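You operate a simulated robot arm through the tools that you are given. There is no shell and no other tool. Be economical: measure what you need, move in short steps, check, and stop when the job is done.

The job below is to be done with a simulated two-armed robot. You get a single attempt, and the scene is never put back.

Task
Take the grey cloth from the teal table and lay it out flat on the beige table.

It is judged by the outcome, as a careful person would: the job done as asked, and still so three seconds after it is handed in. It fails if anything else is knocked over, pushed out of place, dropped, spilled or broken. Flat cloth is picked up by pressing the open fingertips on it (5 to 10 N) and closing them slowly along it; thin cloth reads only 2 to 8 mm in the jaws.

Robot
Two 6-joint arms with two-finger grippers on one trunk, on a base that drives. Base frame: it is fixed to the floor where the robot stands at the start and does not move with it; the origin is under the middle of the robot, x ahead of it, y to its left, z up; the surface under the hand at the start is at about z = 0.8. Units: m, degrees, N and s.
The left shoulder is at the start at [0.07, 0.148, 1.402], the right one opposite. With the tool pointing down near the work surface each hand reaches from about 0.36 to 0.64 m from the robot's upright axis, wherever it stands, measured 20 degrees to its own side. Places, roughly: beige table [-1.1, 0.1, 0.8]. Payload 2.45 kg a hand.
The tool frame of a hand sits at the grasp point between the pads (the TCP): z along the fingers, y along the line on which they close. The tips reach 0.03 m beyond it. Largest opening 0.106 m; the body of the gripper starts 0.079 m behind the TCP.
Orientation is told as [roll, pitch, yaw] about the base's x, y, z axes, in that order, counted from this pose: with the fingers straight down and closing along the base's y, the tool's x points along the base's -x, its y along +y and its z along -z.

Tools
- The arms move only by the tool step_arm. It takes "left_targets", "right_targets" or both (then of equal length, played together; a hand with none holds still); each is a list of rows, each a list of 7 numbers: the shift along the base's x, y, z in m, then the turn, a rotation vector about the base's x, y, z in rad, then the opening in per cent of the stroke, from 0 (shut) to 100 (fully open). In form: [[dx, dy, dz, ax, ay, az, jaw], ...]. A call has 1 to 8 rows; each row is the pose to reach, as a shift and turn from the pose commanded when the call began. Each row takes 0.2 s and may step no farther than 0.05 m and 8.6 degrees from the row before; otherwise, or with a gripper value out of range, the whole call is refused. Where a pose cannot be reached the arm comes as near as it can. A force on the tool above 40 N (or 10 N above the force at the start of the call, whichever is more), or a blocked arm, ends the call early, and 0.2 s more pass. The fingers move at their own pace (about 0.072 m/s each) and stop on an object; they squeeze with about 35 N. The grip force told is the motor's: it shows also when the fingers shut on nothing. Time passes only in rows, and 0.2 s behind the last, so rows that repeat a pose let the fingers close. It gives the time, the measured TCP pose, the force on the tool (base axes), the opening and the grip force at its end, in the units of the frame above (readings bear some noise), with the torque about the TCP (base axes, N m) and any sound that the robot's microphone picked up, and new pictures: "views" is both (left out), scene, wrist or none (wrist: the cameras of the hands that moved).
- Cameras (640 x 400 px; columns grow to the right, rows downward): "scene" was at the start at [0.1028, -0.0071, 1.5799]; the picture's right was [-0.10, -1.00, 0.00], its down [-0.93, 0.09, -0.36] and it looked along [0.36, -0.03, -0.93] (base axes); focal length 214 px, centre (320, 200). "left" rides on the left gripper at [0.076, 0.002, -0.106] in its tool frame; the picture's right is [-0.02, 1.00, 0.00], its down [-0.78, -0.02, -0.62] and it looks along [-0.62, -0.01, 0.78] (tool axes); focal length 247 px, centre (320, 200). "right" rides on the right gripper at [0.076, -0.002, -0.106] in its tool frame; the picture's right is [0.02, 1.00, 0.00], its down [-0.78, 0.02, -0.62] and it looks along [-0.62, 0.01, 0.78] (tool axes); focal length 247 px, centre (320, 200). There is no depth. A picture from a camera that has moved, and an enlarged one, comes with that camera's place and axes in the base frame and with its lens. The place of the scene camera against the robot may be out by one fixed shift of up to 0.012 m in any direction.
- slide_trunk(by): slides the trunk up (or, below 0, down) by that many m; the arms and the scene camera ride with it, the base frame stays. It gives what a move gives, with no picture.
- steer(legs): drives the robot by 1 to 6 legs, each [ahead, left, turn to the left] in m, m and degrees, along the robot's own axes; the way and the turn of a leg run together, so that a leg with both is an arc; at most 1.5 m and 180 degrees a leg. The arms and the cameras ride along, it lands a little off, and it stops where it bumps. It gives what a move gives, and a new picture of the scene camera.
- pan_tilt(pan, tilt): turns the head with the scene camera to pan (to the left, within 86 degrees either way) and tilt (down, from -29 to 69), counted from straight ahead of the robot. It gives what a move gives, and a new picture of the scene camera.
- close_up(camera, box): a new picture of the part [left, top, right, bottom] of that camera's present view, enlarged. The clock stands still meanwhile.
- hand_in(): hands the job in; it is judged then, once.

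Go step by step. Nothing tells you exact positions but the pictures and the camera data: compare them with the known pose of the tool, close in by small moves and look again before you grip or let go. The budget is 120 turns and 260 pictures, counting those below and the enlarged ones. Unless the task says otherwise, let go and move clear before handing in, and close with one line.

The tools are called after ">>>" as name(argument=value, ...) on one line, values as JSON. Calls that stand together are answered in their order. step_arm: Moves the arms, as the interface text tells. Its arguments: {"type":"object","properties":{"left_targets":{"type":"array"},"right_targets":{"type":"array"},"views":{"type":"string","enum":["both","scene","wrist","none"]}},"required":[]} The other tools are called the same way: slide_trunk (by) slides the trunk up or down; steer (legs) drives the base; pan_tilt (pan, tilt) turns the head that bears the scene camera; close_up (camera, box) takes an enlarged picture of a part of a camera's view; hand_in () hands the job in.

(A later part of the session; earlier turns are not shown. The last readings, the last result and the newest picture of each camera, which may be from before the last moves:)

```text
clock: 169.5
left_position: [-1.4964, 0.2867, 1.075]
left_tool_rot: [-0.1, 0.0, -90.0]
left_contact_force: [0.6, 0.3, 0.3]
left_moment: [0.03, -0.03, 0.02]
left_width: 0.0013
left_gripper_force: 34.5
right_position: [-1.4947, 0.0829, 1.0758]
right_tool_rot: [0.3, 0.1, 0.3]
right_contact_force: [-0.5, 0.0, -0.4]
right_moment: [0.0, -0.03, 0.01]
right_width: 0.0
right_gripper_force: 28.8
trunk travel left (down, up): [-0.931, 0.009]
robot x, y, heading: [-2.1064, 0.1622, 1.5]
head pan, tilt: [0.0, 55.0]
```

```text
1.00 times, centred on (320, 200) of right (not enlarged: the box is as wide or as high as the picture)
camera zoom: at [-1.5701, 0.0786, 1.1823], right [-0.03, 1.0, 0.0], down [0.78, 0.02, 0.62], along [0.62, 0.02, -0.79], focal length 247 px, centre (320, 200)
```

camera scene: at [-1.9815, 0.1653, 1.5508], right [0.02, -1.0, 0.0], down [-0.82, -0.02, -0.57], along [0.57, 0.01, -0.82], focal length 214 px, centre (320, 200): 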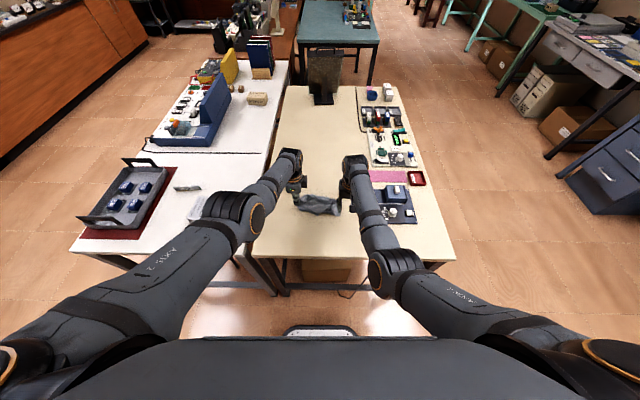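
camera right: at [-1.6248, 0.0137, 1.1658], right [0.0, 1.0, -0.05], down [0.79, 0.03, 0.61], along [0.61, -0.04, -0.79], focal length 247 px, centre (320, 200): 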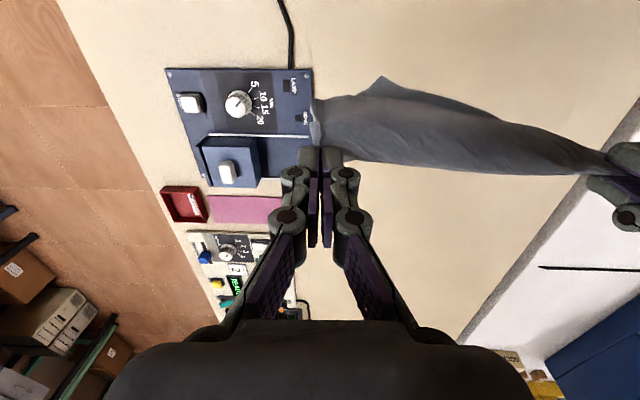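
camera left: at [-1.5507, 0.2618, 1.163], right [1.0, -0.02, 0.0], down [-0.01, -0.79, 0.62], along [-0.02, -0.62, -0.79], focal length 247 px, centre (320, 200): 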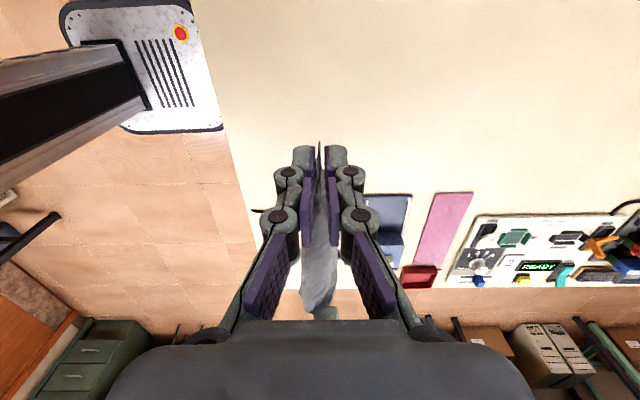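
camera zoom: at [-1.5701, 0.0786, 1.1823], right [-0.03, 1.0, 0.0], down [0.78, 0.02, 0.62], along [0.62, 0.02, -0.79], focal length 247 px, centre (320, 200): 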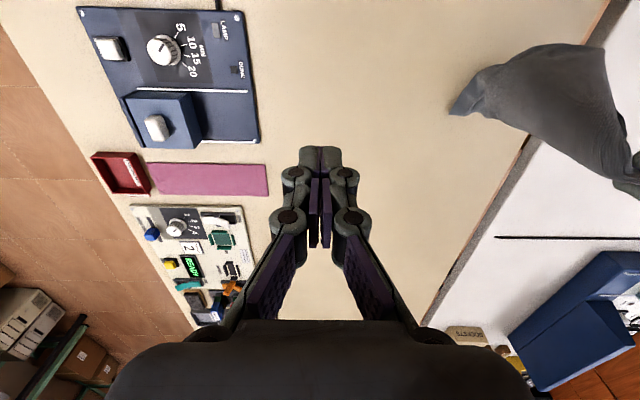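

The right slipped when I spread too far (more than ~0.17 m). I lay the cloth again, trailing toward −y from the left hand, to re-grip B and then lift without spreading.

>>> steer(legs=[[0, -0.08, 0]])

>>> slide_trunk(by=-0.1)

>>> steer(legs=[[0, 0.05, 0]])

>>> step_arm(left_targets=[[0, 0.01, -0.02, 0, 0, 0, 0], [0, 0.02, -0.04, 0, 0, 0, 0], [0, 0.03, -0.06, 0, 0, 0, 0], [0, 0.035, -0.08, 0, 0, 0, 0], [0, 0.04, -0.1, 0, 0, 0, 0], [0, 0.045, -0.11, 0, 0, 0, 0]], views="none")

>>> close_up(camera="right", box=[180, 0, 640, 280])

```text
clock: 170.6
left_position: [-1.4936, 0.211, 1.073]
left_tool_rot: [-0.2, -0.1, -89.9]
left_contact_force: [0.2, -0.1, 0.4]
left_moment: [-0.06, -0.01, -0.03]
left_width: 0.0016
left_gripper_force: 28.8
right_position: [-1.4913, 0.0074, 1.0735]
right_tool_rot: [-0.1, 0.1, 0.1]
right_contact_force: [0.3, -0.2, -0.8]
right_moment: [-0.03, 0.02, 0.01]
right_width: 0.0
right_gripper_force: 28.1
trunk travel left (down, up): [-0.931, 0.009]
robot x, y, heading: [-2.1058, 0.0829, 1.2]
head pan, tilt: [0.0, 55.0]
camera scene: at [-1.9863, 0.0943, 1.6515], right [0.02, -1.0, 0.01], down [-0.82, -0.02, -0.57], along [0.57, 0.01, -0.82], focal length 214 px, centre (320, 200)
```

scene: 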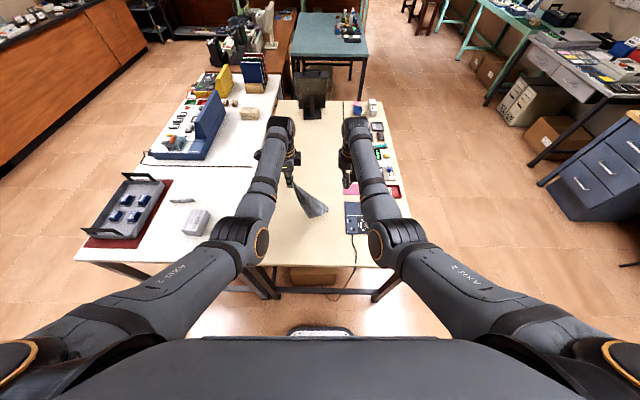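

```text
clock: 171.9
left_position: [-1.4921, 0.2049, 0.9746]
left_tool_rot: [-0.2, 0.1, -90.0]
left_contact_force: [0.4, 0.1, 0.8]
left_moment: [0.01, 0.0, 0.0]
left_width: 0.002
left_gripper_force: 30.1
right_position: [-1.4912, 0.0025, 0.9765]
right_tool_rot: [0.1, 0.1, 0.3]
right_contact_force: [0.5, 0.3, 0.0]
right_moment: [0.05, 0.02, -0.02]
right_width: 0.0003
right_gripper_force: 29.0
trunk travel left (down, up): [-0.831, 0.109]
robot x, y, heading: [-2.1047, 0.0828, 1.5]
head pan, tilt: [0.0, 55.0]
```

```text
clock: 172.8
left_position: [-1.4935, 0.2492, 0.9753]
left_tool_rot: [-0.2, 0.4, -90.1]
left_contact_force: [0.5, -0.2, -1.3]
left_moment: [0.11, -0.02, 0.01]
left_width: 0.0025
left_gripper_force: 32.6
right_position: [-1.4921, 0.0454, 0.9743]
right_tool_rot: [0.3, 0.2, 0.1]
right_contact_force: [0.4, -0.8, 0.2]
right_moment: [0.06, -0.01, -0.01]
right_width: 0.0
right_gripper_force: 28.4
trunk travel left (down, up): [-0.831, 0.109]
robot x, y, heading: [-2.1112, 0.134, 1.2]
head pan, tilt: [0.0, 55.0]
camera scene: at [-1.9872, 0.128, 1.5515], right [0.02, -1.0, 0.0], down [-0.82, -0.01, -0.57], along [0.57, 0.02, -0.82], focal length 214 px, centre (320, 200)
```

scene: 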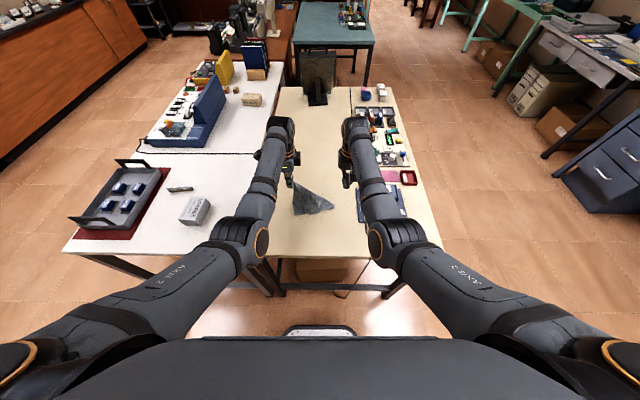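

```text
clock: 174.2
left_position: [-1.4941, 0.2999, 0.8659]
left_tool_rot: [-0.2, 0.1, -90.1]
left_contact_force: [0.2, -0.6, -1.3]
left_moment: [0.01, 0.03, 0.03]
left_width: 0.0024
left_gripper_force: 33.7
right_position: [-1.4924, 0.0509, 0.9749]
right_tool_rot: [0.1, 0.3, 0.1]
right_contact_force: [0.6, 0.7, -0.5]
right_moment: [0.02, -0.02, 0.02]
right_width: 0.0
right_gripper_force: 28.6
trunk travel left (down, up): [-0.831, 0.109]
robot x, y, heading: [-2.1048, 0.1397, 1.3]
head pan, tilt: [0.0, 55.0]
```

```text
1.39 times, centred on (410, 140) of right
camera zoom: at [-1.5679, 0.0484, 1.0815], right [-0.02, 1.0, 0.0], down [0.79, 0.02, 0.62], along [0.62, 0.02, -0.79], focal length 344 px, centre (195, 284)
```

zoom: 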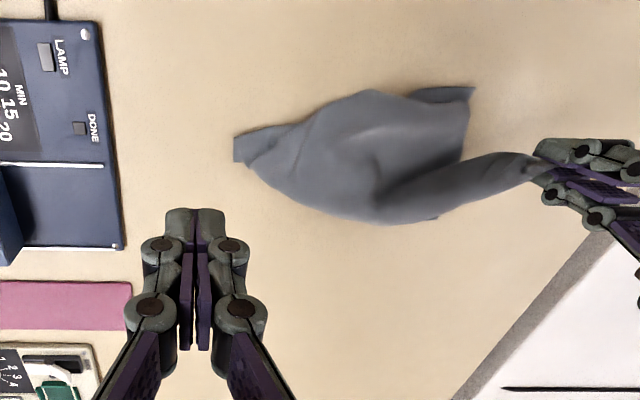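

Well spread now: a corner tip lies at (−1.483, 0.083), about 0.215 m from the left grip. Zoom to identify it.

>>> close_up(camera="right", box=[330, 50, 580, 170])

```text
2.56 times, centred on (455, 110) of right
camera zoom: at [-1.5679, 0.0484, 1.0815], right [-0.02, 1.0, 0.0], down [0.79, 0.02, 0.62], along [0.62, 0.02, -0.79], focal length 632 px, centre (-26, 430)
```

zoom: 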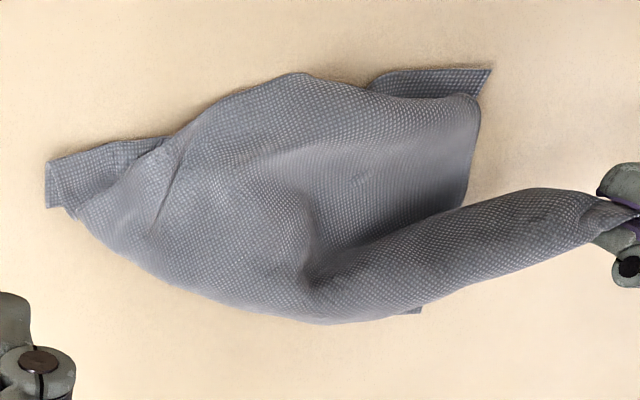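

I can read it now: the straight strip from (−1.48, 0.08) to (−1.53, 0.25) is a true short edge lying on the table, and the left-held corner is folded back over the top. Carrying that corner forward (+x) should unfold the sheet.

>>> step_arm(left_targets=[[0.005, 0, 0.03, 0, 0, 0, 0], [0.015, 0, 0.06, 0, 0, 0, 0], [0.025, 0, 0.08, 0, 0, 0, 0]], views="none")

>>> steer(legs=[[0.11, 0.0, -1.2]])

>>> step_arm(left_targets=[[0.01, 0, -0.02, 0, 0, 0, 0], [0.02, 0, -0.04, 0, 0, 0, 0], [0.025, 0, -0.06, 0, 0, 0, 0], [0.025, 0, -0.08, 0, 0, 0, 0]], views="none")

>>> close_up(camera="right", box=[100, 0, 640, 340])

>>> close_up(camera="scene", box=[250, 130, 410, 250])

```text
clock: 175.0
left_position: [-1.4693, 0.2995, 0.945]
left_tool_rot: [-0.3, 0.2, -90.2]
left_contact_force: [0.2, 0.9, -2.9]
left_moment: [-0.04, 0.02, -0.01]
left_width: 0.0004
left_gripper_force: 28.4
right_position: [-1.4925, 0.0506, 0.9753]
right_tool_rot: [0.2, 0.1, 0.1]
right_contact_force: [0.1, -0.4, 0.3]
right_moment: [-0.01, 0.01, -0.03]
right_width: 0.0001
right_gripper_force: 28.8
trunk travel left (down, up): [-0.831, 0.109]
robot x, y, heading: [-2.1068, 0.1353, 1.3]
head pan, tilt: [0.0, 55.0]
```

```text
clock: 176.2
left_position: [-1.357, 0.2885, 0.9464]
left_tool_rot: [-0.1, 0.0, -91.3]
left_contact_force: [-0.5, -1.1, 1.3]
left_moment: [0.0, 0.0, -0.01]
left_width: 0.0004
left_gripper_force: 31.6
right_position: [-1.384, 0.0384, 0.9745]
right_tool_rot: [0.2, 0.0, -1.0]
right_contact_force: [-0.4, 0.2, 0.6]
right_moment: [0.02, -0.01, 0.0]
right_width: 0.0
right_gripper_force: 28.7
trunk travel left (down, up): [-0.831, 0.109]
robot x, y, heading: [-1.9921, 0.1298, 0.2]
head pan, tilt: [0.0, 55.0]
camera scene: at [-1.8779, 0.1337, 1.5517], right [0.0, -1.0, 0.0], down [-0.82, 0.0, -0.57], along [0.57, 0.0, -0.82], focal length 214 px, centre (320, 200)
```

scene: 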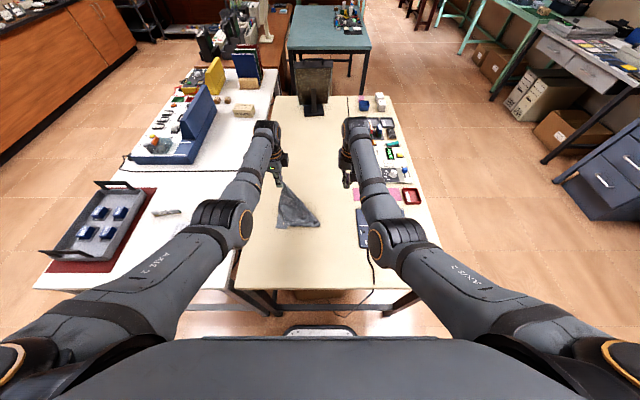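

```text
clock: 177.2
left_position: [-1.3597, 0.294, 0.8922]
left_tool_rot: [-0.2, 0.1, -91.2]
left_contact_force: [-0.2, 1.0, 0.6]
left_moment: [0.02, -0.03, 0.0]
left_width: 0.0
left_gripper_force: 26.2
left hand out of reach, approached as far as the arm can: row 2, 3, 4
right_position: [-1.3836, 0.0396, 0.975]
right_tool_rot: [0.2, 0.2, -0.9]
right_contact_force: [-0.1, 0.0, -0.2]
right_moment: [0.0, -0.03, 0.0]
right_width: 0.0001
right_gripper_force: 28.8
trunk travel left (down, up): [-0.831, 0.109]
robot x, y, heading: [-1.9988, 0.1362, -0.1]
head pan, tilt: [0.0, 55.0]
```

```text
1.18 times, centred on (370, 170) of right
camera zoom: at [-1.4587, 0.0376, 1.0815], right [0.0, 1.0, 0.0], down [0.79, 0.0, 0.62], along [0.62, 0.0, -0.79], focal length 291 px, centre (261, 235)
```

zoom: 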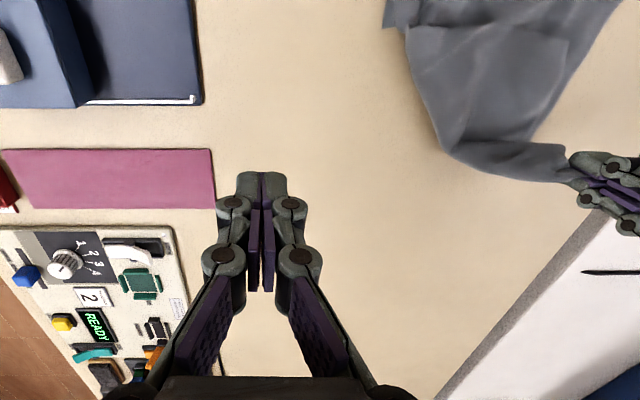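

```text
3.33 times, centred on (330, 190) of scene
camera zoom: at [-1.8762, 0.1333, 1.5516], right [0.0, -1.0, 0.0], down [-0.82, 0.0, -0.57], along [0.57, 0.0, -0.82], focal length 715 px, centre (287, 233)
```

zoom: 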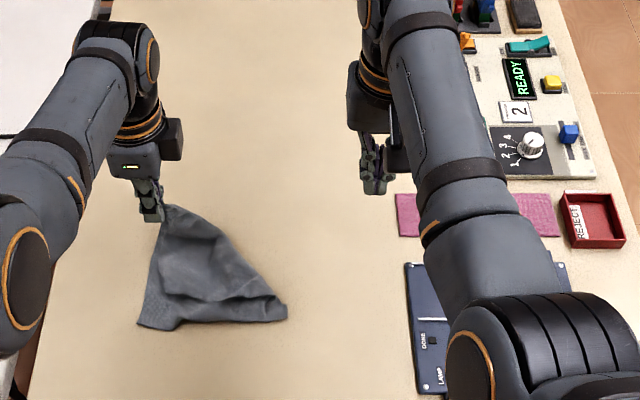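

Very good: the sheet is mostly spread, with the short edge nearest me. I lower the left corner to the table, release it, rise and inspect.

>>> slide_trunk(by=-0.052)

>>> step_arm(left_targets=[[0, 0, 0, 0, 0, 0, 0], [0, 0, 0, 0, 0, 0, 15], [0, 0, 0, 0, 0, 0, 40], [0, 0, 0.02, 0, 0, 0, 50], [0, 0, 0.05, 0, 0, 0, 50], [0, 0.0, 0.09, 0, 0, 0, 50], [0, 0.03, 0.12, 0, 0, 0, 50]], views="none")

>>> close_up(camera="scene", box=[260, 160, 350, 230])

>>> close_up(camera="left", box=[0, 0, 640, 400])

```text
clock: 178.1
left_position: [-1.3598, 0.2939, 0.8394]
left_tool_rot: [-0.2, 0.1, -91.3]
left_contact_force: [0.8, -0.2, -1.1]
left_moment: [-0.03, -0.03, 0.0]
left_width: 0.0029
left_gripper_force: 34.1
right_position: [-1.3834, 0.0388, 0.9225]
right_tool_rot: [0.2, 0.2, -1.1]
right_contact_force: [-1.5, 0.2, 0.4]
right_moment: [0.02, 0.0, -0.01]
right_width: 0.0002
right_gripper_force: 28.1
trunk travel left (down, up): [-0.779, 0.161]
robot x, y, heading: [-1.9966, 0.1379, 0.0]
head pan, tilt: [0.0, 55.0]
```

```text
clock: 179.7
left_position: [-1.3572, 0.3264, 0.9603]
left_tool_rot: [-0.2, 0.0, -91.3]
left_contact_force: [-0.5, 0.4, -0.1]
left_moment: [-0.03, 0.01, 0.0]
left_width: 0.0531
left_gripper_force: 0.0
right_position: [-1.384, 0.0408, 0.9229]
right_tool_rot: [0.2, 0.2, -1.2]
right_contact_force: [0.3, 0.2, 0.2]
right_moment: [-0.07, -0.01, -0.01]
right_width: 0.0002
right_gripper_force: 28.3
trunk travel left (down, up): [-0.779, 0.161]
robot x, y, heading: [-1.9969, 0.133, 0.2]
head pan, tilt: [0.0, 55.0]
```

```text
5.71 times, centred on (305, 195) of scene
camera zoom: at [-1.8764, 0.1359, 1.4995], right [0.0, -1.0, 0.0], down [-0.82, 0.0, -0.57], along [0.57, 0.0, -0.82], focal length 1226 px, centre (406, 229)
```

zoom: 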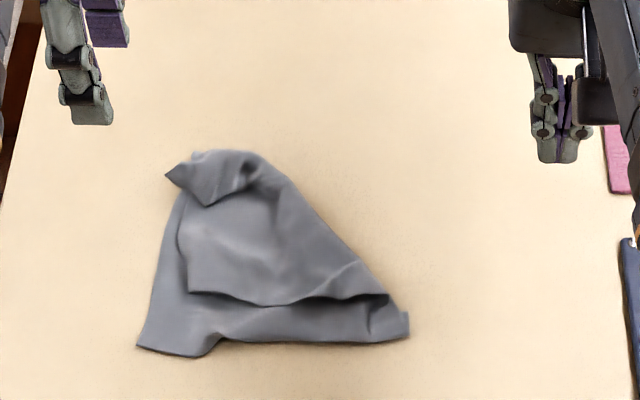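

```text
1.00 times, centred on (320, 200) of left (not enlarged: the box is as wide or as high as the picture)
camera zoom: at [-1.3538, 0.4025, 1.0672], right [1.0, -0.04, 0.0], down [-0.03, -0.78, 0.62], along [-0.03, -0.62, -0.78], focal length 247 px, centre (320, 200)
```

zoom: 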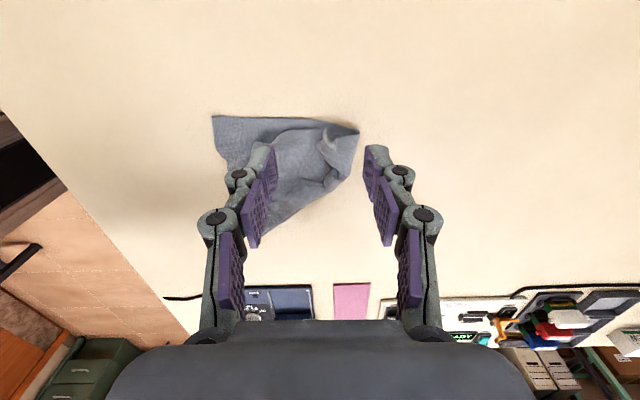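

Now all is clear: P (−1.463, 0.134) and Q (−1.484, 0.311) are free single-layer corners of one short edge, and the rest is only folded over. Lifting P and Q together should let the sheet hang open. I reposition the base for that.

>>> slide_trunk(by=0.05)

>>> steer(legs=[[-0.065, 0.085, 0]])

>>> step_arm(left_targets=[[-0.01, -0.03, -0.02, 0, 0, 0.02, 28], [-0.02, -0.06, -0.04, 0, 0, 0.02, 28], [-0.03, -0.09, -0.06, 0, 0, 0.02, 28], [-0.04, -0.115, -0.09, 0, 0, 0.02, 28], [-0.04, -0.115, -0.12, 0, 0, 0.02, 28]], right_targets=[[-0.005, 0.01, -0.02, 0, 0, 0.02, 28], [-0.01, 0.02, -0.04, 0, 0, 0.02, 28], [-0.01, 0.028, -0.06, 0, 0, 0.02, 28], [-0.01, 0.028, -0.08, 0, 0, 0.02, 28], [-0.01, 0.028, -0.09, 0, 0, 0.02, 28]], views="wrist")

```text
clock: 180.7
left_position: [-1.3566, 0.3256, 1.0103]
left_tool_rot: [-0.2, 0.1, -91.3]
left_contact_force: [0.4, 0.4, -0.9]
left_moment: [-0.02, 0.0, 0.01]
left_width: 0.053
left_gripper_force: 0.1
right_position: [-1.3824, 0.0388, 0.9718]
right_tool_rot: [0.2, 0.3, -1.1]
right_contact_force: [-0.2, 0.2, 0.1]
right_moment: [0.01, 0.02, 0.0]
right_width: 0.0001
right_gripper_force: 28.5
trunk travel left (down, up): [-0.829, 0.111]
robot x, y, heading: [-1.9938, 0.1357, 0.1]
head pan, tilt: [0.0, 55.0]
```

```text
clock: 181.8
left_position: [-1.423, 0.4126, 1.0114]
left_tool_rot: [-0.3, 0.1, -91.2]
left_contact_force: [-0.3, 0.7, -0.5]
left_moment: [-0.02, 0.02, 0.01]
left_width: 0.0529
left_gripper_force: 0.2
right_position: [-1.4488, 0.1265, 0.9728]
right_tool_rot: [0.2, 0.2, -1.0]
right_contact_force: [0.7, -0.4, -0.1]
right_moment: [-0.01, 0.01, -0.02]
right_width: 0.0
right_gripper_force: 28.6
trunk travel left (down, up): [-0.829, 0.111]
robot x, y, heading: [-2.0617, 0.224, -0.0]
head pan, tilt: [0.0, 55.0]
camera scene: at [-1.9406, 0.2202, 1.5494], right [0.0, -1.0, 0.0], down [-0.82, 0.0, -0.57], along [0.57, 0.0, -0.82], focal length 214 px, centre (320, 200)
```

scene: 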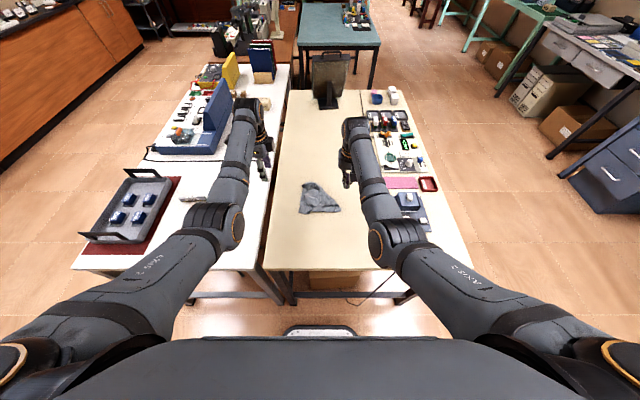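

```text
clock: 183.1
left_position: [-1.4615, 0.2961, 0.8907]
left_tool_rot: [-0.2, 0.1, -90.1]
left_contact_force: [-0.8, -0.6, -0.4]
left_moment: [-0.02, 0.04, 0.01]
left_width: 0.0297
left_gripper_force: 0.0
right_position: [-1.4582, 0.1563, 0.8811]
right_tool_rot: [0.1, 0.1, 0.1]
right_contact_force: [0.2, 0.5, -0.2]
right_moment: [0.0, 0.0, -0.01]
right_width: 0.0298
right_gripper_force: 0.0
trunk travel left (down, up): [-0.829, 0.111]
robot x, y, heading: [-2.0672, 0.2215, -0.0]
head pan, tilt: [0.0, 55.0]
camera right: at [-1.5335, 0.1535, 0.9875], right [-0.02, 1.0, 0.0], down [0.79, 0.02, 0.62], along [0.62, 0.02, -0.79], focal length 247 px, centre (320, 200)
camera left: at [-1.4594, 0.3721, 0.9967], right [1.0, -0.02, 0.0], down [-0.02, -0.78, 0.62], along [-0.02, -0.62, -0.78], focal length 247 px, centre (320, 200)
```

right: 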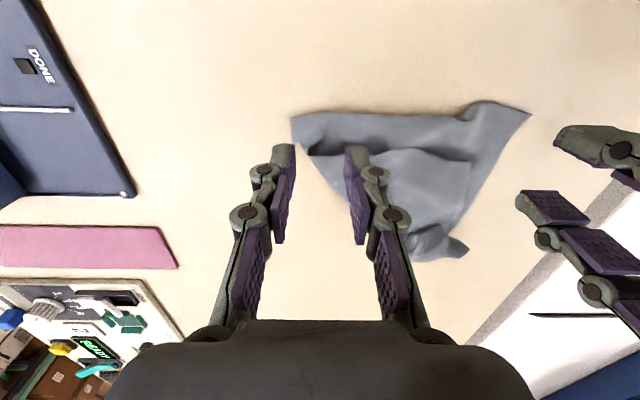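
left: 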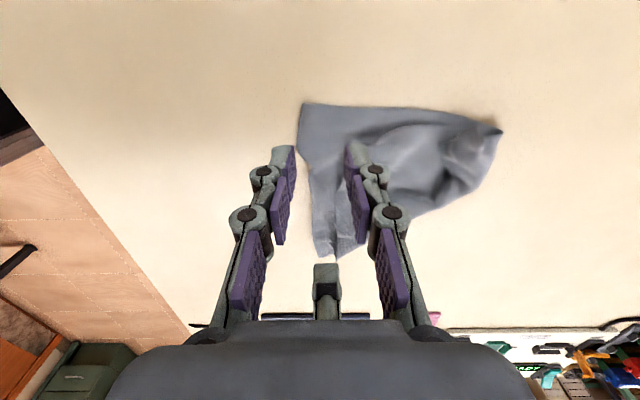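

P and Q confirmed. Small corrections, then down to contact and close both slowly.

>>> step_arm(left_targets=[[0.006, 0, -0.02, 0, 0, 0, 28], [0.006, 0, -0.045, 0, 0, 0, 28], [0.006, 0, -0.056, 0, 0, 0, 28]], right_targets=[[-0.004, 0.001, -0.02, 0, 0, 0, 28], [-0.004, 0.001, -0.04, 0, 0, 0, 28], [-0.004, 0.001, -0.047, 0, 0, 0, 28]], views="wrist")

```text
clock: 183.8
left_position: [-1.4641, 0.3027, 0.8391]
left_tool_rot: [0.0, 0.1, -90.0]
left_contact_force: [0.2, -0.1, 0.7]
left_moment: [-0.02, -0.01, 0.0]
left_width: 0.0296
left_gripper_force: 0.1
left hand out of reach, approached as far as the arm can: row 2, 3
right_position: [-1.4696, 0.1551, 0.8386]
right_tool_rot: [0.2, 0.1, 0.2]
right_contact_force: [-0.2, 0.9, 0.3]
right_moment: [0.0, -0.03, 0.02]
right_width: 0.0298
right_gripper_force: 0.0
right hand out of reach, approached as far as the arm can: row 2, 3
trunk travel left (down, up): [-0.829, 0.111]
robot x, y, heading: [-2.0615, 0.2237, -0.0]
head pan, tilt: [0.0, 55.0]
camera right: at [-1.5448, 0.1505, 0.9451], right [-0.02, 1.0, 0.0], down [0.78, 0.02, 0.62], along [0.62, 0.02, -0.78], focal length 247 px, centre (320, 200)
camera left: at [-1.4631, 0.3793, 0.9468], right [1.0, -0.02, 0.0], down [-0.02, -0.78, 0.62], along [-0.01, -0.62, -0.78], focal length 247 px, centre (320, 200)
```

right: 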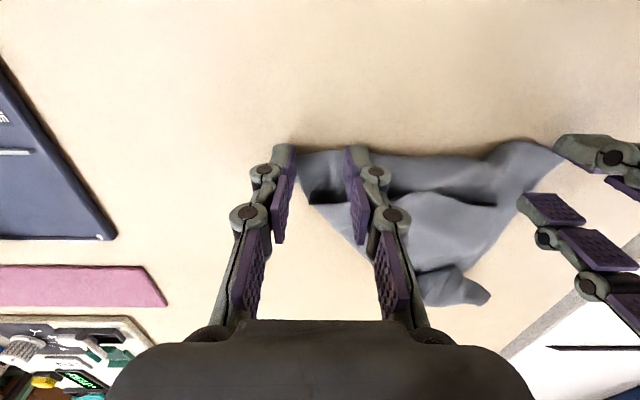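
left: 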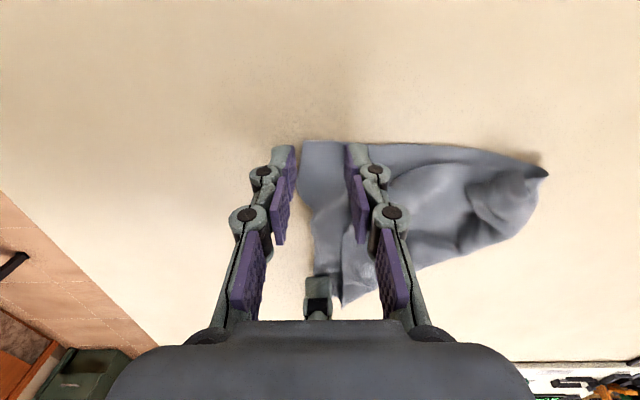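

Slightly short of reach at the left. I lift 3.5 cm (regaining position), then bring both down with the trunk.

>>> step_arm(left_targets=[[0, -0.001, 0.02, 0, 0, 0, 28], [0, -0.002, 0.035, 0, 0, 0, 28], [0, -0.002, 0.035, 0, 0, 0, 28]], right_targets=[[0.0, 0, 0.02, 0, 0, 0, 28], [0.0, 0, 0.035, 0, 0, 0, 28], [0.0, 0, 0.035, 0, 0, 0, 28]], views="none")

>>> slide_trunk(by=-0.037)

>>> close_up(camera="left", box=[200, 100, 440, 260])

>>> close_up(camera="right", box=[200, 100, 440, 260])

```text
clock: 184.7
left_position: [-1.4513, 0.297, 0.8681]
left_tool_rot: [-0.3, 0.1, -90.2]
left_contact_force: [0.6, 0.2, 0.1]
left_moment: [0.02, -0.01, -0.04]
left_width: 0.0298
left_gripper_force: 0.0
left hand out of reach, approached as far as the arm can: row 1, 2, 3
right_position: [-1.467, 0.1521, 0.8754]
right_tool_rot: [0.1, 0.2, 0.1]
right_contact_force: [0.6, 1.3, -0.2]
right_moment: [-0.01, -0.03, -0.01]
right_width: 0.0297
right_gripper_force: 0.1
trunk travel left (down, up): [-0.829, 0.111]
robot x, y, heading: [-2.0609, 0.223, 0.3]
head pan, tilt: [0.0, 55.0]
```

```text
clock: 185.5
left_position: [-1.4538, 0.2968, 0.8307]
left_tool_rot: [-0.2, 0.1, -90.1]
left_contact_force: [1.0, -0.4, 0.5]
left_moment: [-0.04, -0.02, -0.01]
left_width: 0.0299
left_gripper_force: 0.0
right_position: [-1.4692, 0.1512, 0.8378]
right_tool_rot: [0.2, 0.0, 0.1]
right_contact_force: [-0.4, -0.3, -0.6]
right_moment: [0.0, -0.01, 0.0]
right_width: 0.0296
right_gripper_force: 0.0
trunk travel left (down, up): [-0.792, 0.148]
robot x, y, heading: [-2.0633, 0.2228, 0.4]
head pan, tilt: [0.0, 55.0]
```

```text
2.50 times, centred on (320, 180) of left
camera zoom: at [-1.4515, 0.3729, 0.9377], right [1.0, -0.02, 0.0], down [-0.02, -0.78, 0.62], along [-0.02, -0.62, -0.78], focal length 617 px, centre (320, 250)
```

zoom: 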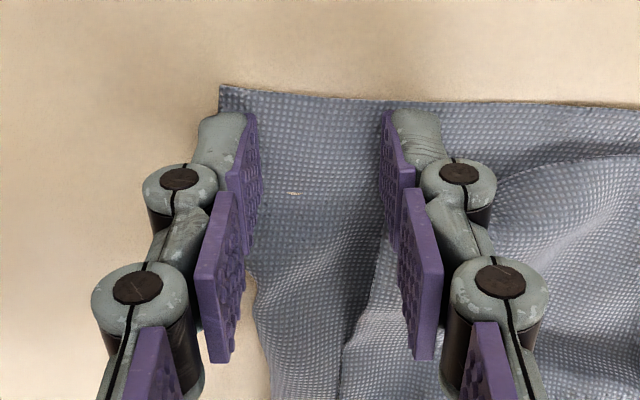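

```text
2.50 times, centred on (320, 180) of right
camera zoom: at [-1.5443, 0.1493, 0.945], right [-0.02, 1.0, 0.0], down [0.78, 0.02, 0.62], along [0.62, 0.02, -0.78], focal length 617 px, centre (320, 250)
```

zoom: 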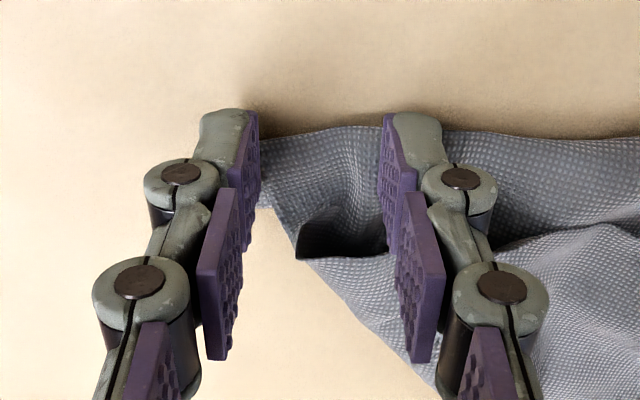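

Both are ideally placed on single-layer corners. Press and close slowly.

>>> step_arm(left_targets=[[0, 0, -0.003, 0, 0, 0, 28], [0, 0, -0.004, 0, 0, 0, 24], [0, 0, -0.004, 0, 0, 0, 18], [0, 0, -0.004, 0, 0, 0, 12], [0, 0, -0.004, 0, 0, 0, 6], [0, 0, -0.003, 0, 0, 0, 0], [0, 0, -0.002, 0, 0, 0, 0], [0, 0, 0, 0, 0, 0, 0]], right_targets=[[0.003, 0, -0.006, 0, 0, 0, 28], [0.005, 0, -0.011, 0, 0, 0, 24], [0.005, 0, -0.011, 0, 0, 0, 18], [0.005, 0, -0.011, 0, 0, 0, 12], [0.005, 0, -0.011, 0, 0, 0, 6], [0.005, 0, -0.01, 0, 0, 0, 0], [0.005, 0, -0.009, 0, 0, 0, 0], [0.005, 0, -0.007, 0, 0, 0, 0]], views="wrist")

```text
clock: 187.3
left_position: [-1.4541, 0.2967, 0.8311]
left_tool_rot: [-0.3, 0.2, -90.2]
left_contact_force: [0.8, -1.1, 0.5]
left_moment: [0.01, 0.05, 0.01]
left_width: 0.0023
left_gripper_force: 28.6
right_position: [-1.4638, 0.152, 0.8303]
right_tool_rot: [0.2, 0.2, 0.1]
right_contact_force: [1.3, 1.2, -0.5]
right_moment: [-0.03, 0.08, -0.01]
right_width: 0.0054
right_gripper_force: 40.1
trunk travel left (down, up): [-0.792, 0.148]
robot x, y, heading: [-2.0639, 0.2204, -0.1]
head pan, tilt: [0.0, 55.0]
camera right: at [-1.5386, 0.1485, 0.9371], right [-0.02, 1.0, 0.0], down [0.79, 0.02, 0.62], along [0.62, 0.02, -0.79], focal length 247 px, centre (320, 200)
camera left: at [-1.4518, 0.3726, 0.9366], right [1.0, -0.02, -0.01], down [-0.01, -0.79, 0.62], along [-0.02, -0.62, -0.79], focal length 247 px, centre (320, 200)
```

right: 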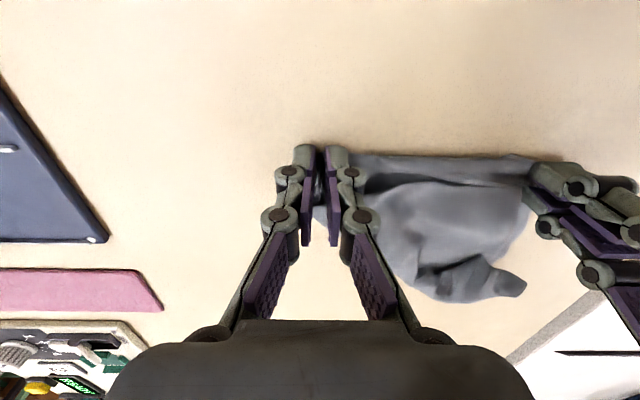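
left: 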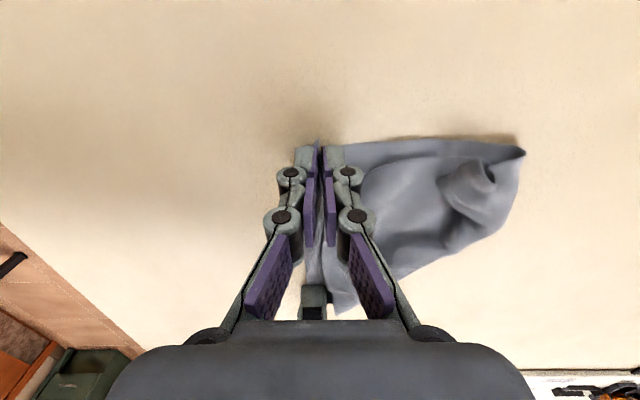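

Both hold (2.3 and 5.4 mm). I lift by trunk only, with no spreading, then a bit more with the arms.

>>> slide_trunk(by=0.145)

>>> step_arm(left_targets=[[0, 0, 0.03, 0, 0, 0, 0], [0, 0, 0.06, 0, 0, 0, 0], [0, 0, 0.09, 0, 0, 0, 0], [0, 0, 0.12, 0, 0, 0, 0]], right_targets=[[0, 0, 0.03, 0, 0, 0, 0], [0, 0, 0.06, 0, 0, 0, 0], [0.0, 0, 0.09, 0, 0, 0, 0], [0.0, 0, 0.12, 0, 0, 0, 0]], views="none")

>>> close_up(camera="scene", box=[250, 110, 390, 230])

```text
clock: 189.0
left_position: [-1.4533, 0.2951, 0.9752]
left_tool_rot: [-0.3, 0.1, -90.1]
left_contact_force: [1.0, -0.4, -0.1]
left_moment: [0.03, 0.02, -0.04]
left_width: 0.0028
left_gripper_force: 30.2
right_position: [-1.462, 0.151, 0.9752]
right_tool_rot: [0.2, 0.2, 0.1]
right_contact_force: [1.1, -0.1, -0.5]
right_moment: [0.04, 0.04, 0.01]
right_width: 0.0051
right_gripper_force: 31.7
trunk travel left (down, up): [-0.937, 0.003]
robot x, y, heading: [-2.0613, 0.2215, 0.3]
head pan, tilt: [0.0, 55.0]
```

```text
clock: 190.0
left_position: [-1.4143, 0.284, 1.086]
left_tool_rot: [-0.5, 0.2, -90.1]
left_contact_force: [-0.1, -0.1, 1.0]
left_moment: [-0.01, 0.0, -0.02]
left_width: 0.0
left_gripper_force: 28.9
left hand out of reach, approached as far as the arm can: row 1, 2, 3, 4
right_position: [-1.4645, 0.152, 1.0967]
right_tool_rot: [0.1, 0.2, 0.2]
right_contact_force: [0.2, 0.3, -0.5]
right_moment: [0.0, 0.05, -0.01]
right_width: 0.0062
right_gripper_force: 34.6
trunk travel left (down, up): [-0.937, 0.003]
robot x, y, heading: [-2.062, 0.2195, 0.2]
head pan, tilt: [0.0, 55.0]
```

```text
3.33 times, centred on (320, 170) of scene
camera zoom: at [-1.9431, 0.2215, 1.6575], right [0.0, -1.0, 0.0], down [-0.82, 0.0, -0.57], along [0.57, 0.0, -0.82], focal length 715 px, centre (320, 300)
```

zoom: 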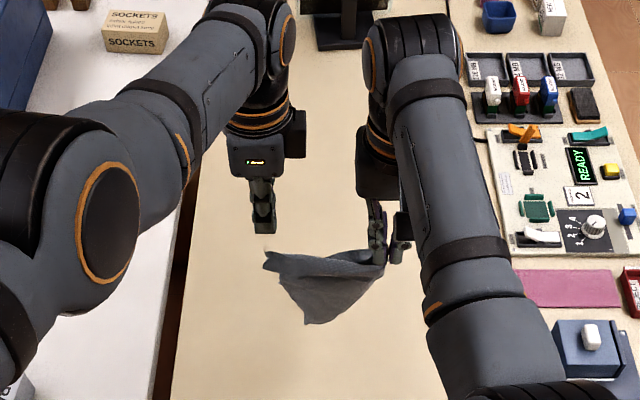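

The left arm drifted at its limit and lost Q; the right still holds P. I lay the cloth down again, trailing to +y from the right hand, and will re-grip, this time lifting by trunk only.

>>> slide_trunk(by=-0.1)

>>> step_arm(left_targets=[[0, 0.02, 0.0, 0, 0, 0, 10], [0, 0.05, 0.0, 0, 0, 0, 28], [0, 0.08, 0.0, 0, 0, 0, 28], [0, 0.08, 0.0, 0, 0, 0, 28], [0, 0.08, 0.0, 0, 0, 0, 28], [0, 0.08, 0.0, 0, 0, 0, 28], [0, 0.08, 0.0, 0, 0, 0, 28]], right_targets=[[0, 0.0, -0.02, 0, 0, 0, 0], [0, -0.01, -0.045, 0, 0, 0, 0], [0.0, -0.025, -0.065, 0, 0, 0, 0], [0.0, -0.04, -0.085, 0, 0, 0, 0], [0.0, -0.055, -0.105, 0, 0, 0, 0], [0.0, -0.07, -0.12, 0, 0, 0, 0], [0.0, -0.08, -0.135, 0, 0, 0, 0]], views="none")

>>> close_up(camera="scene", box=[270, 150, 380, 240])

>>> close_up(camera="right", box=[180, 0, 640, 280])

```text
clock: 191.3
left_position: [-1.4141, 0.2842, 0.9855]
left_tool_rot: [-0.4, 0.3, -90.1]
left_contact_force: [0.3, 0.3, -0.3]
left_moment: [0.0, 0.0, 0.0]
left_width: 0.0
left_gripper_force: 28.3
right_position: [-1.4641, 0.1513, 0.9972]
right_tool_rot: [0.3, 0.1, 0.1]
right_contact_force: [0.9, -0.8, -1.4]
right_moment: [0.03, 0.05, 0.0]
right_width: 0.0057
right_gripper_force: 39.8
trunk travel left (down, up): [-0.837, 0.103]
robot x, y, heading: [-2.0628, 0.2253, 0.2]
head pan, tilt: [0.0, 55.0]
```

```text
clock: 192.9
left_position: [-1.3995, 0.3617, 0.9827]
left_tool_rot: [-0.6, 0.3, -90.1]
left_contact_force: [-0.4, -0.6, -0.8]
left_moment: [0.02, -0.01, -0.02]
left_width: 0.0296
left_gripper_force: 0.1
left hand out of reach, approached as far as the arm can: row 2, 3, 4, 5, 6, 7
right_position: [-1.4611, 0.07, 0.8595]
right_tool_rot: [0.2, 0.1, 0.2]
right_contact_force: [0.1, -1.2, 3.7]
right_moment: [0.03, -0.03, 0.01]
right_width: 0.0017
right_gripper_force: 33.8
trunk travel left (down, up): [-0.837, 0.103]
robot x, y, heading: [-2.064, 0.2236, 0.1]
head pan, tilt: [0.0, 55.0]
```

```text
4.44 times, centred on (325, 195) of scene
camera zoom: at [-1.9417, 0.2208, 1.5575], right [0.0, -1.0, 0.0], down [-0.82, 0.0, -0.57], along [0.57, 0.0, -0.82], focal length 953 px, centre (298, 222)
```

zoom: 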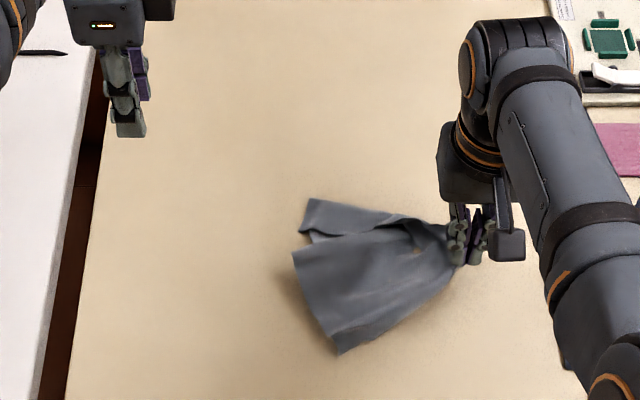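

```text
1.39 times, centred on (410, 140) of right
camera zoom: at [-1.5375, 0.0674, 0.9663], right [-0.02, 1.0, 0.0], down [0.78, 0.02, 0.62], along [0.62, 0.02, -0.78], focal length 344 px, centre (195, 284)
```

zoom: 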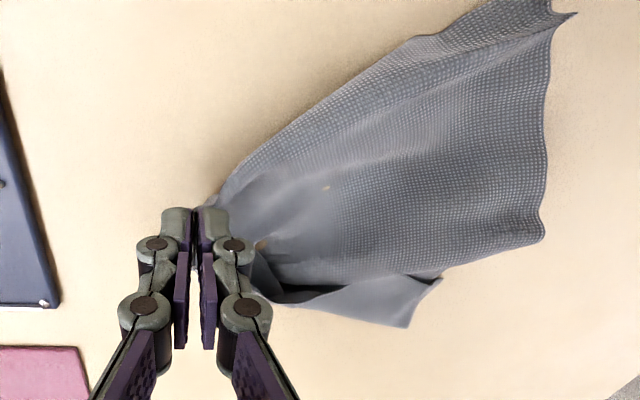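

The cloth now fans out nicely from P; the next corner Q (of the short edge) is at (−1.54, 0.21). I swing the right hand left, then shift the base back and right, so the edge ends up square in front of both hands.

>>> step_arm(right_targets=[[0, 0.02, 0.005, 0, 0, 0, 0], [0, 0.04, 0.005, 0, 0, 0, 0], [0.0, 0.06, 0.005, 0, 0, 0, 0], [0.0, 0.075, 0.0, 0, 0, 0, 0]], views="none")

>>> steer(legs=[[-0.06, -0.085, 0]])

>>> close_up(camera="right", box=[180, 0, 640, 280])

```text
clock: 193.9
left_position: [-1.3994, 0.362, 0.9822]
left_tool_rot: [-0.3, 0.2, -90.1]
left_contact_force: [0.4, 0.7, -0.2]
left_moment: [0.02, 0.01, 0.0]
left_width: 0.0298
left_gripper_force: 0.0
right_position: [-1.4625, 0.1496, 0.8601]
right_tool_rot: [0.1, 0.1, 0.1]
right_contact_force: [-1.2, -1.2, 5.2]
right_moment: [-0.21, -0.17, -0.01]
right_width: 0.0001
right_gripper_force: 26.7
trunk travel left (down, up): [-0.837, 0.103]
robot x, y, heading: [-2.0587, 0.223, 0.0]
head pan, tilt: [0.0, 55.0]
```

```text
clock: 195.1
left_position: [-1.4597, 0.2774, 0.9819]
left_tool_rot: [-0.5, 0.2, -90.3]
left_contact_force: [-0.3, 0.7, -0.7]
left_moment: [-0.02, -0.01, -0.01]
left_width: 0.0297
left_gripper_force: 0.1
right_position: [-1.5239, 0.0625, 0.8602]
right_tool_rot: [0.2, 0.2, -0.1]
right_contact_force: [-1.0, -0.7, 2.9]
right_moment: [-0.35, -0.07, 0.01]
right_width: 0.0002
right_gripper_force: 27.5
trunk travel left (down, up): [-0.837, 0.103]
robot x, y, heading: [-2.1229, 0.1345, 0.2]
head pan, tilt: [0.0, 55.0]
camera scene: at [-2.0016, 0.1381, 1.5574], right [0.0, -1.0, 0.0], down [-0.82, 0.0, -0.57], along [0.57, 0.0, -0.82], focal length 214 px, centre (320, 200)
```

scene: 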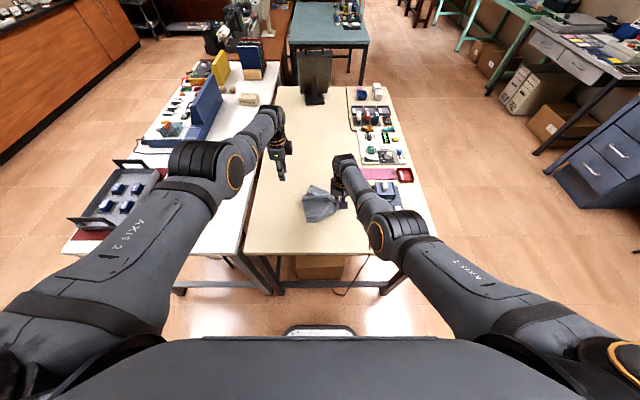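

```text
1.39 times, centred on (410, 140) of right
camera zoom: at [-1.5989, 0.0598, 0.9666], right [-0.02, 1.0, 0.0], down [0.79, 0.02, 0.62], along [0.62, 0.02, -0.79], focal length 344 px, centre (195, 284)
```

zoom: 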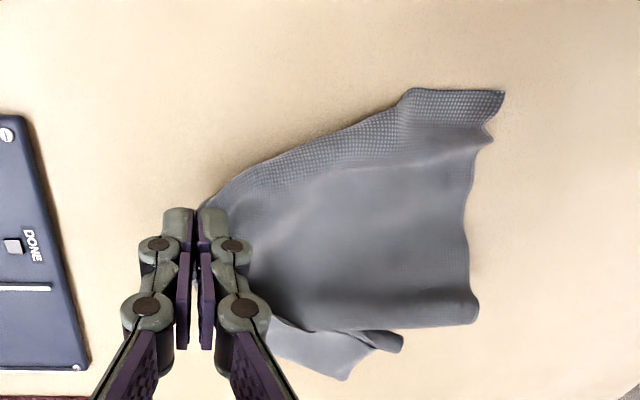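

Better still. One more small step back squares the edge with the hands; then the left hand goes to Q.

>>> steer(legs=[[-0.05, -0.01, 0]])

>>> step_arm(left_targets=[[-0.015, -0.02, -0.02, 0, 0, 0, 28], [-0.03, -0.04, -0.04, 0, 0, 0, 28], [-0.045, -0.06, -0.06, 0, 0, 0, 28], [-0.055, -0.075, -0.08, 0, 0, 0, 28], [-0.055, -0.075, -0.09, 0, 0, 0, 28]], views="wrist")

>>> close_up(camera="right", box=[180, 0, 640, 280])

```text
clock: 196.0
left_position: [-1.5035, 0.2687, 0.9778]
left_tool_rot: [-0.8, 0.1, -90.2]
left_contact_force: [-0.1, 0.6, 0.6]
left_moment: [0.03, 0.06, 0.03]
left_width: 0.0296
left_gripper_force: 0.0
right_position: [-1.5683, 0.0534, 0.8581]
right_tool_rot: [0.1, 0.5, 0.0]
right_contact_force: [1.0, -8.2, -1.2]
right_moment: [0.01, 0.21, -0.05]
right_width: 0.0028
right_gripper_force: 36.6
trunk travel left (down, up): [-0.837, 0.103]
robot x, y, heading: [-2.1709, 0.1309, 0.2]
head pan, tilt: [0.0, 55.0]
camera scene: at [-2.0425, 0.1278, 1.5566], right [0.0, -1.0, 0.0], down [-0.82, 0.0, -0.57], along [0.57, 0.0, -0.82], focal length 214 px, centre (320, 200)
```

scene: 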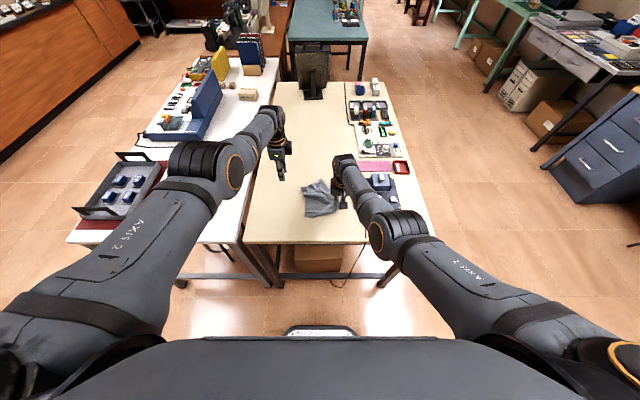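

```text
clock: 197.2
left_position: [-1.5581, 0.1925, 0.8885]
left_tool_rot: [-0.8, 0.2, -90.2]
left_contact_force: [-0.1, -0.4, -1.0]
left_moment: [-0.01, 0.0, 0.01]
left_width: 0.0297
left_gripper_force: 0.0
left hand out of reach, approached as far as the arm can: row 1, 2, 3, 4, 5
right_position: [-1.5719, 0.0526, 0.8602]
right_tool_rot: [0.2, 0.2, 0.1]
right_contact_force: [0.2, 1.0, -0.4]
right_moment: [-0.03, -0.07, 0.0]
right_width: 0.0006
right_gripper_force: 25.8
trunk travel left (down, up): [-0.837, 0.103]
robot x, y, heading: [-2.1729, 0.1262, -0.2]
head pan, tilt: [0.0, 55.0]
camera left: at [-1.5554, 0.269, 0.9955], right [1.0, -0.02, -0.01], down [-0.01, -0.79, 0.62], along [-0.02, -0.62, -0.79], focal length 247 px, centre (320, 200)
```

left: 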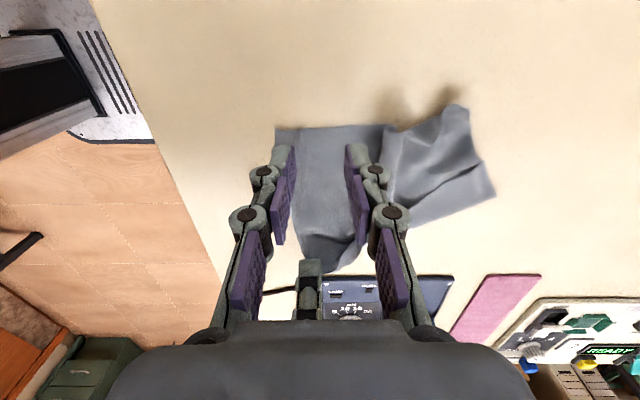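

```text
1.39 times, centred on (410, 140) of right
camera zoom: at [-1.6474, 0.0494, 0.9667], right [-0.02, 1.0, 0.0], down [0.79, 0.02, 0.62], along [0.62, 0.02, -0.79], focal length 344 px, centre (195, 284)
```

zoom: 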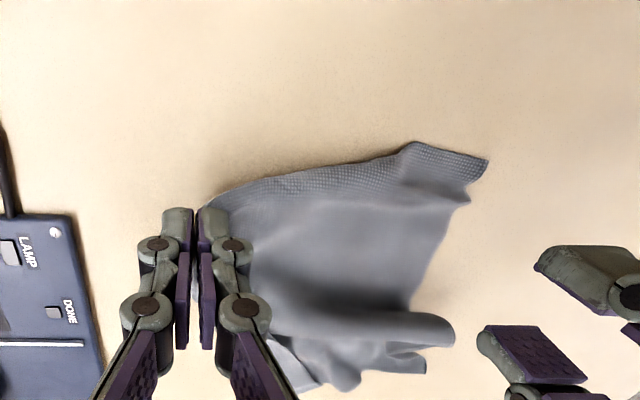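

Q is at (−1.594, 0.191). The left hand steps onto it.

>>> step_arm(left_targets=[[-0.008, -0.01, -0.015, 0, 0, 0, 28], [-0.012, -0.015, -0.03, 0, 0, 0, 28], [-0.012, -0.015, -0.045, 0, 0, 0, 28], [-0.012, -0.015, -0.052, 0, 0, 0, 28]], views="none")

>>> close_up(camera="left", box=[200, 100, 440, 260])

```text
clock: 198.2
left_position: [-1.5847, 0.1812, 0.8444]
left_tool_rot: [-0.4, 0.2, -90.2]
left_contact_force: [-0.3, 0.0, 0.2]
left_moment: [0.0, -0.01, 0.03]
left_width: 0.0299
left_gripper_force: 0.0
left hand out of reach, approached as far as the arm can: row 2, 3, 4
right_position: [-1.573, 0.052, 0.8615]
right_tool_rot: [0.2, 0.0, 0.1]
right_contact_force: [-0.3, 0.5, -1.3]
right_moment: [0.04, 0.06, 0.02]
right_width: 0.0037
right_gripper_force: 31.3
trunk travel left (down, up): [-0.837, 0.103]
robot x, y, heading: [-2.1717, 0.1293, 0.1]
head pan, tilt: [0.0, 55.0]
```

```text
2.50 times, centred on (320, 180) of left
camera zoom: at [-1.5822, 0.2567, 0.9516], right [1.0, -0.02, -0.01], down [-0.01, -0.79, 0.62], along [-0.02, -0.62, -0.79], focal length 617 px, centre (320, 250)
```

zoom: 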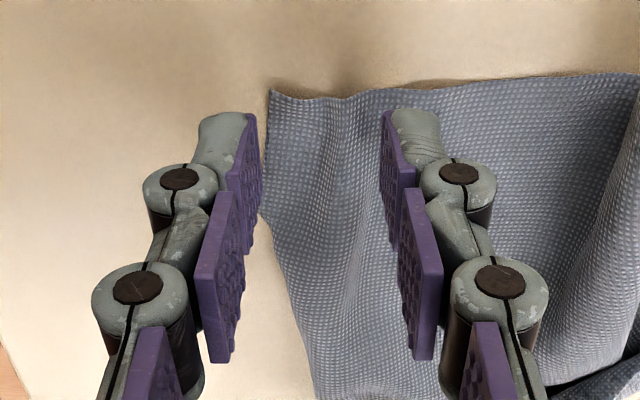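

The outer finger is just off the edge. I lift slightly to regain x and come down with the trunk, as worked before.

>>> step_arm(left_targets=[[0.0, 0, 0.015, 0, 0, 0, 28], [0.002, 0, 0.025, 0, 0, 0, 28], [0.004, 0, 0.03, 0, 0, 0, 28]], right_targets=[[0.0, 0, 0.005, 0, 0, 0, 0], [0.0, 0, 0.006, 0, 0, 0, 0], [0.0, 0, 0.006, 0, 0, 0, 0]], views="none")

>>> slide_trunk(by=-0.034)

>>> close_up(camera="left", box=[200, 100, 440, 260])

```text
clock: 199.0
left_position: [-1.5699, 0.1797, 0.8705]
left_tool_rot: [-0.6, 0.1, -90.2]
left_contact_force: [-0.5, -0.2, -0.7]
left_moment: [0.02, 0.03, 0.01]
left_width: 0.0299
left_gripper_force: 0.0
left hand out of reach, approached as far as the arm can: row 1, 2, 3
right_position: [-1.5714, 0.0509, 0.8669]
right_tool_rot: [0.2, 0.1, 0.1]
right_contact_force: [1.0, 0.3, -1.5]
right_moment: [-0.01, 0.07, 0.01]
right_width: 0.0055
right_gripper_force: 37.7
trunk travel left (down, up): [-0.837, 0.103]
robot x, y, heading: [-2.1713, 0.1308, -0.1]
head pan, tilt: [0.0, 55.0]
```

```text
clock: 199.8
left_position: [-1.5717, 0.1792, 0.8381]
left_tool_rot: [-0.5, 0.1, -90.2]
left_contact_force: [0.4, 0.2, -0.4]
left_moment: [0.04, 0.0, 0.0]
left_width: 0.03
left_gripper_force: 0.2
right_position: [-1.5721, 0.0517, 0.8326]
right_tool_rot: [0.2, 0.1, 0.2]
right_contact_force: [2.1, -0.6, 0.6]
right_moment: [-0.17, -0.06, 0.0]
right_width: 0.0013
right_gripper_force: 27.4
trunk travel left (down, up): [-0.803, 0.137]
robot x, y, heading: [-2.1725, 0.1299, 0.1]
head pan, tilt: [0.0, 55.0]
```

```text
2.50 times, centred on (320, 180) of left
camera zoom: at [-1.569, 0.256, 0.9444], right [1.0, -0.02, -0.01], down [-0.01, -0.79, 0.62], along [-0.02, -0.62, -0.79], focal length 617 px, centre (320, 250)
```

zoom: 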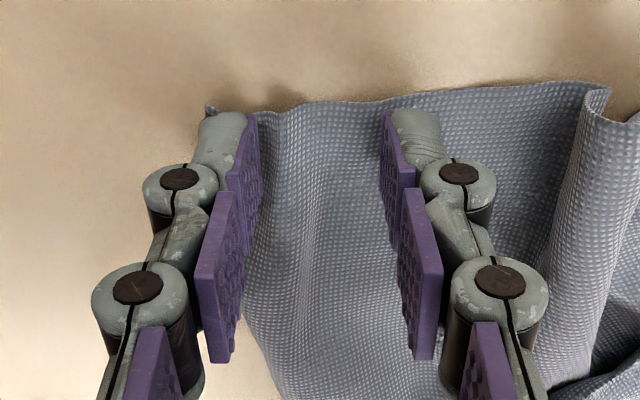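

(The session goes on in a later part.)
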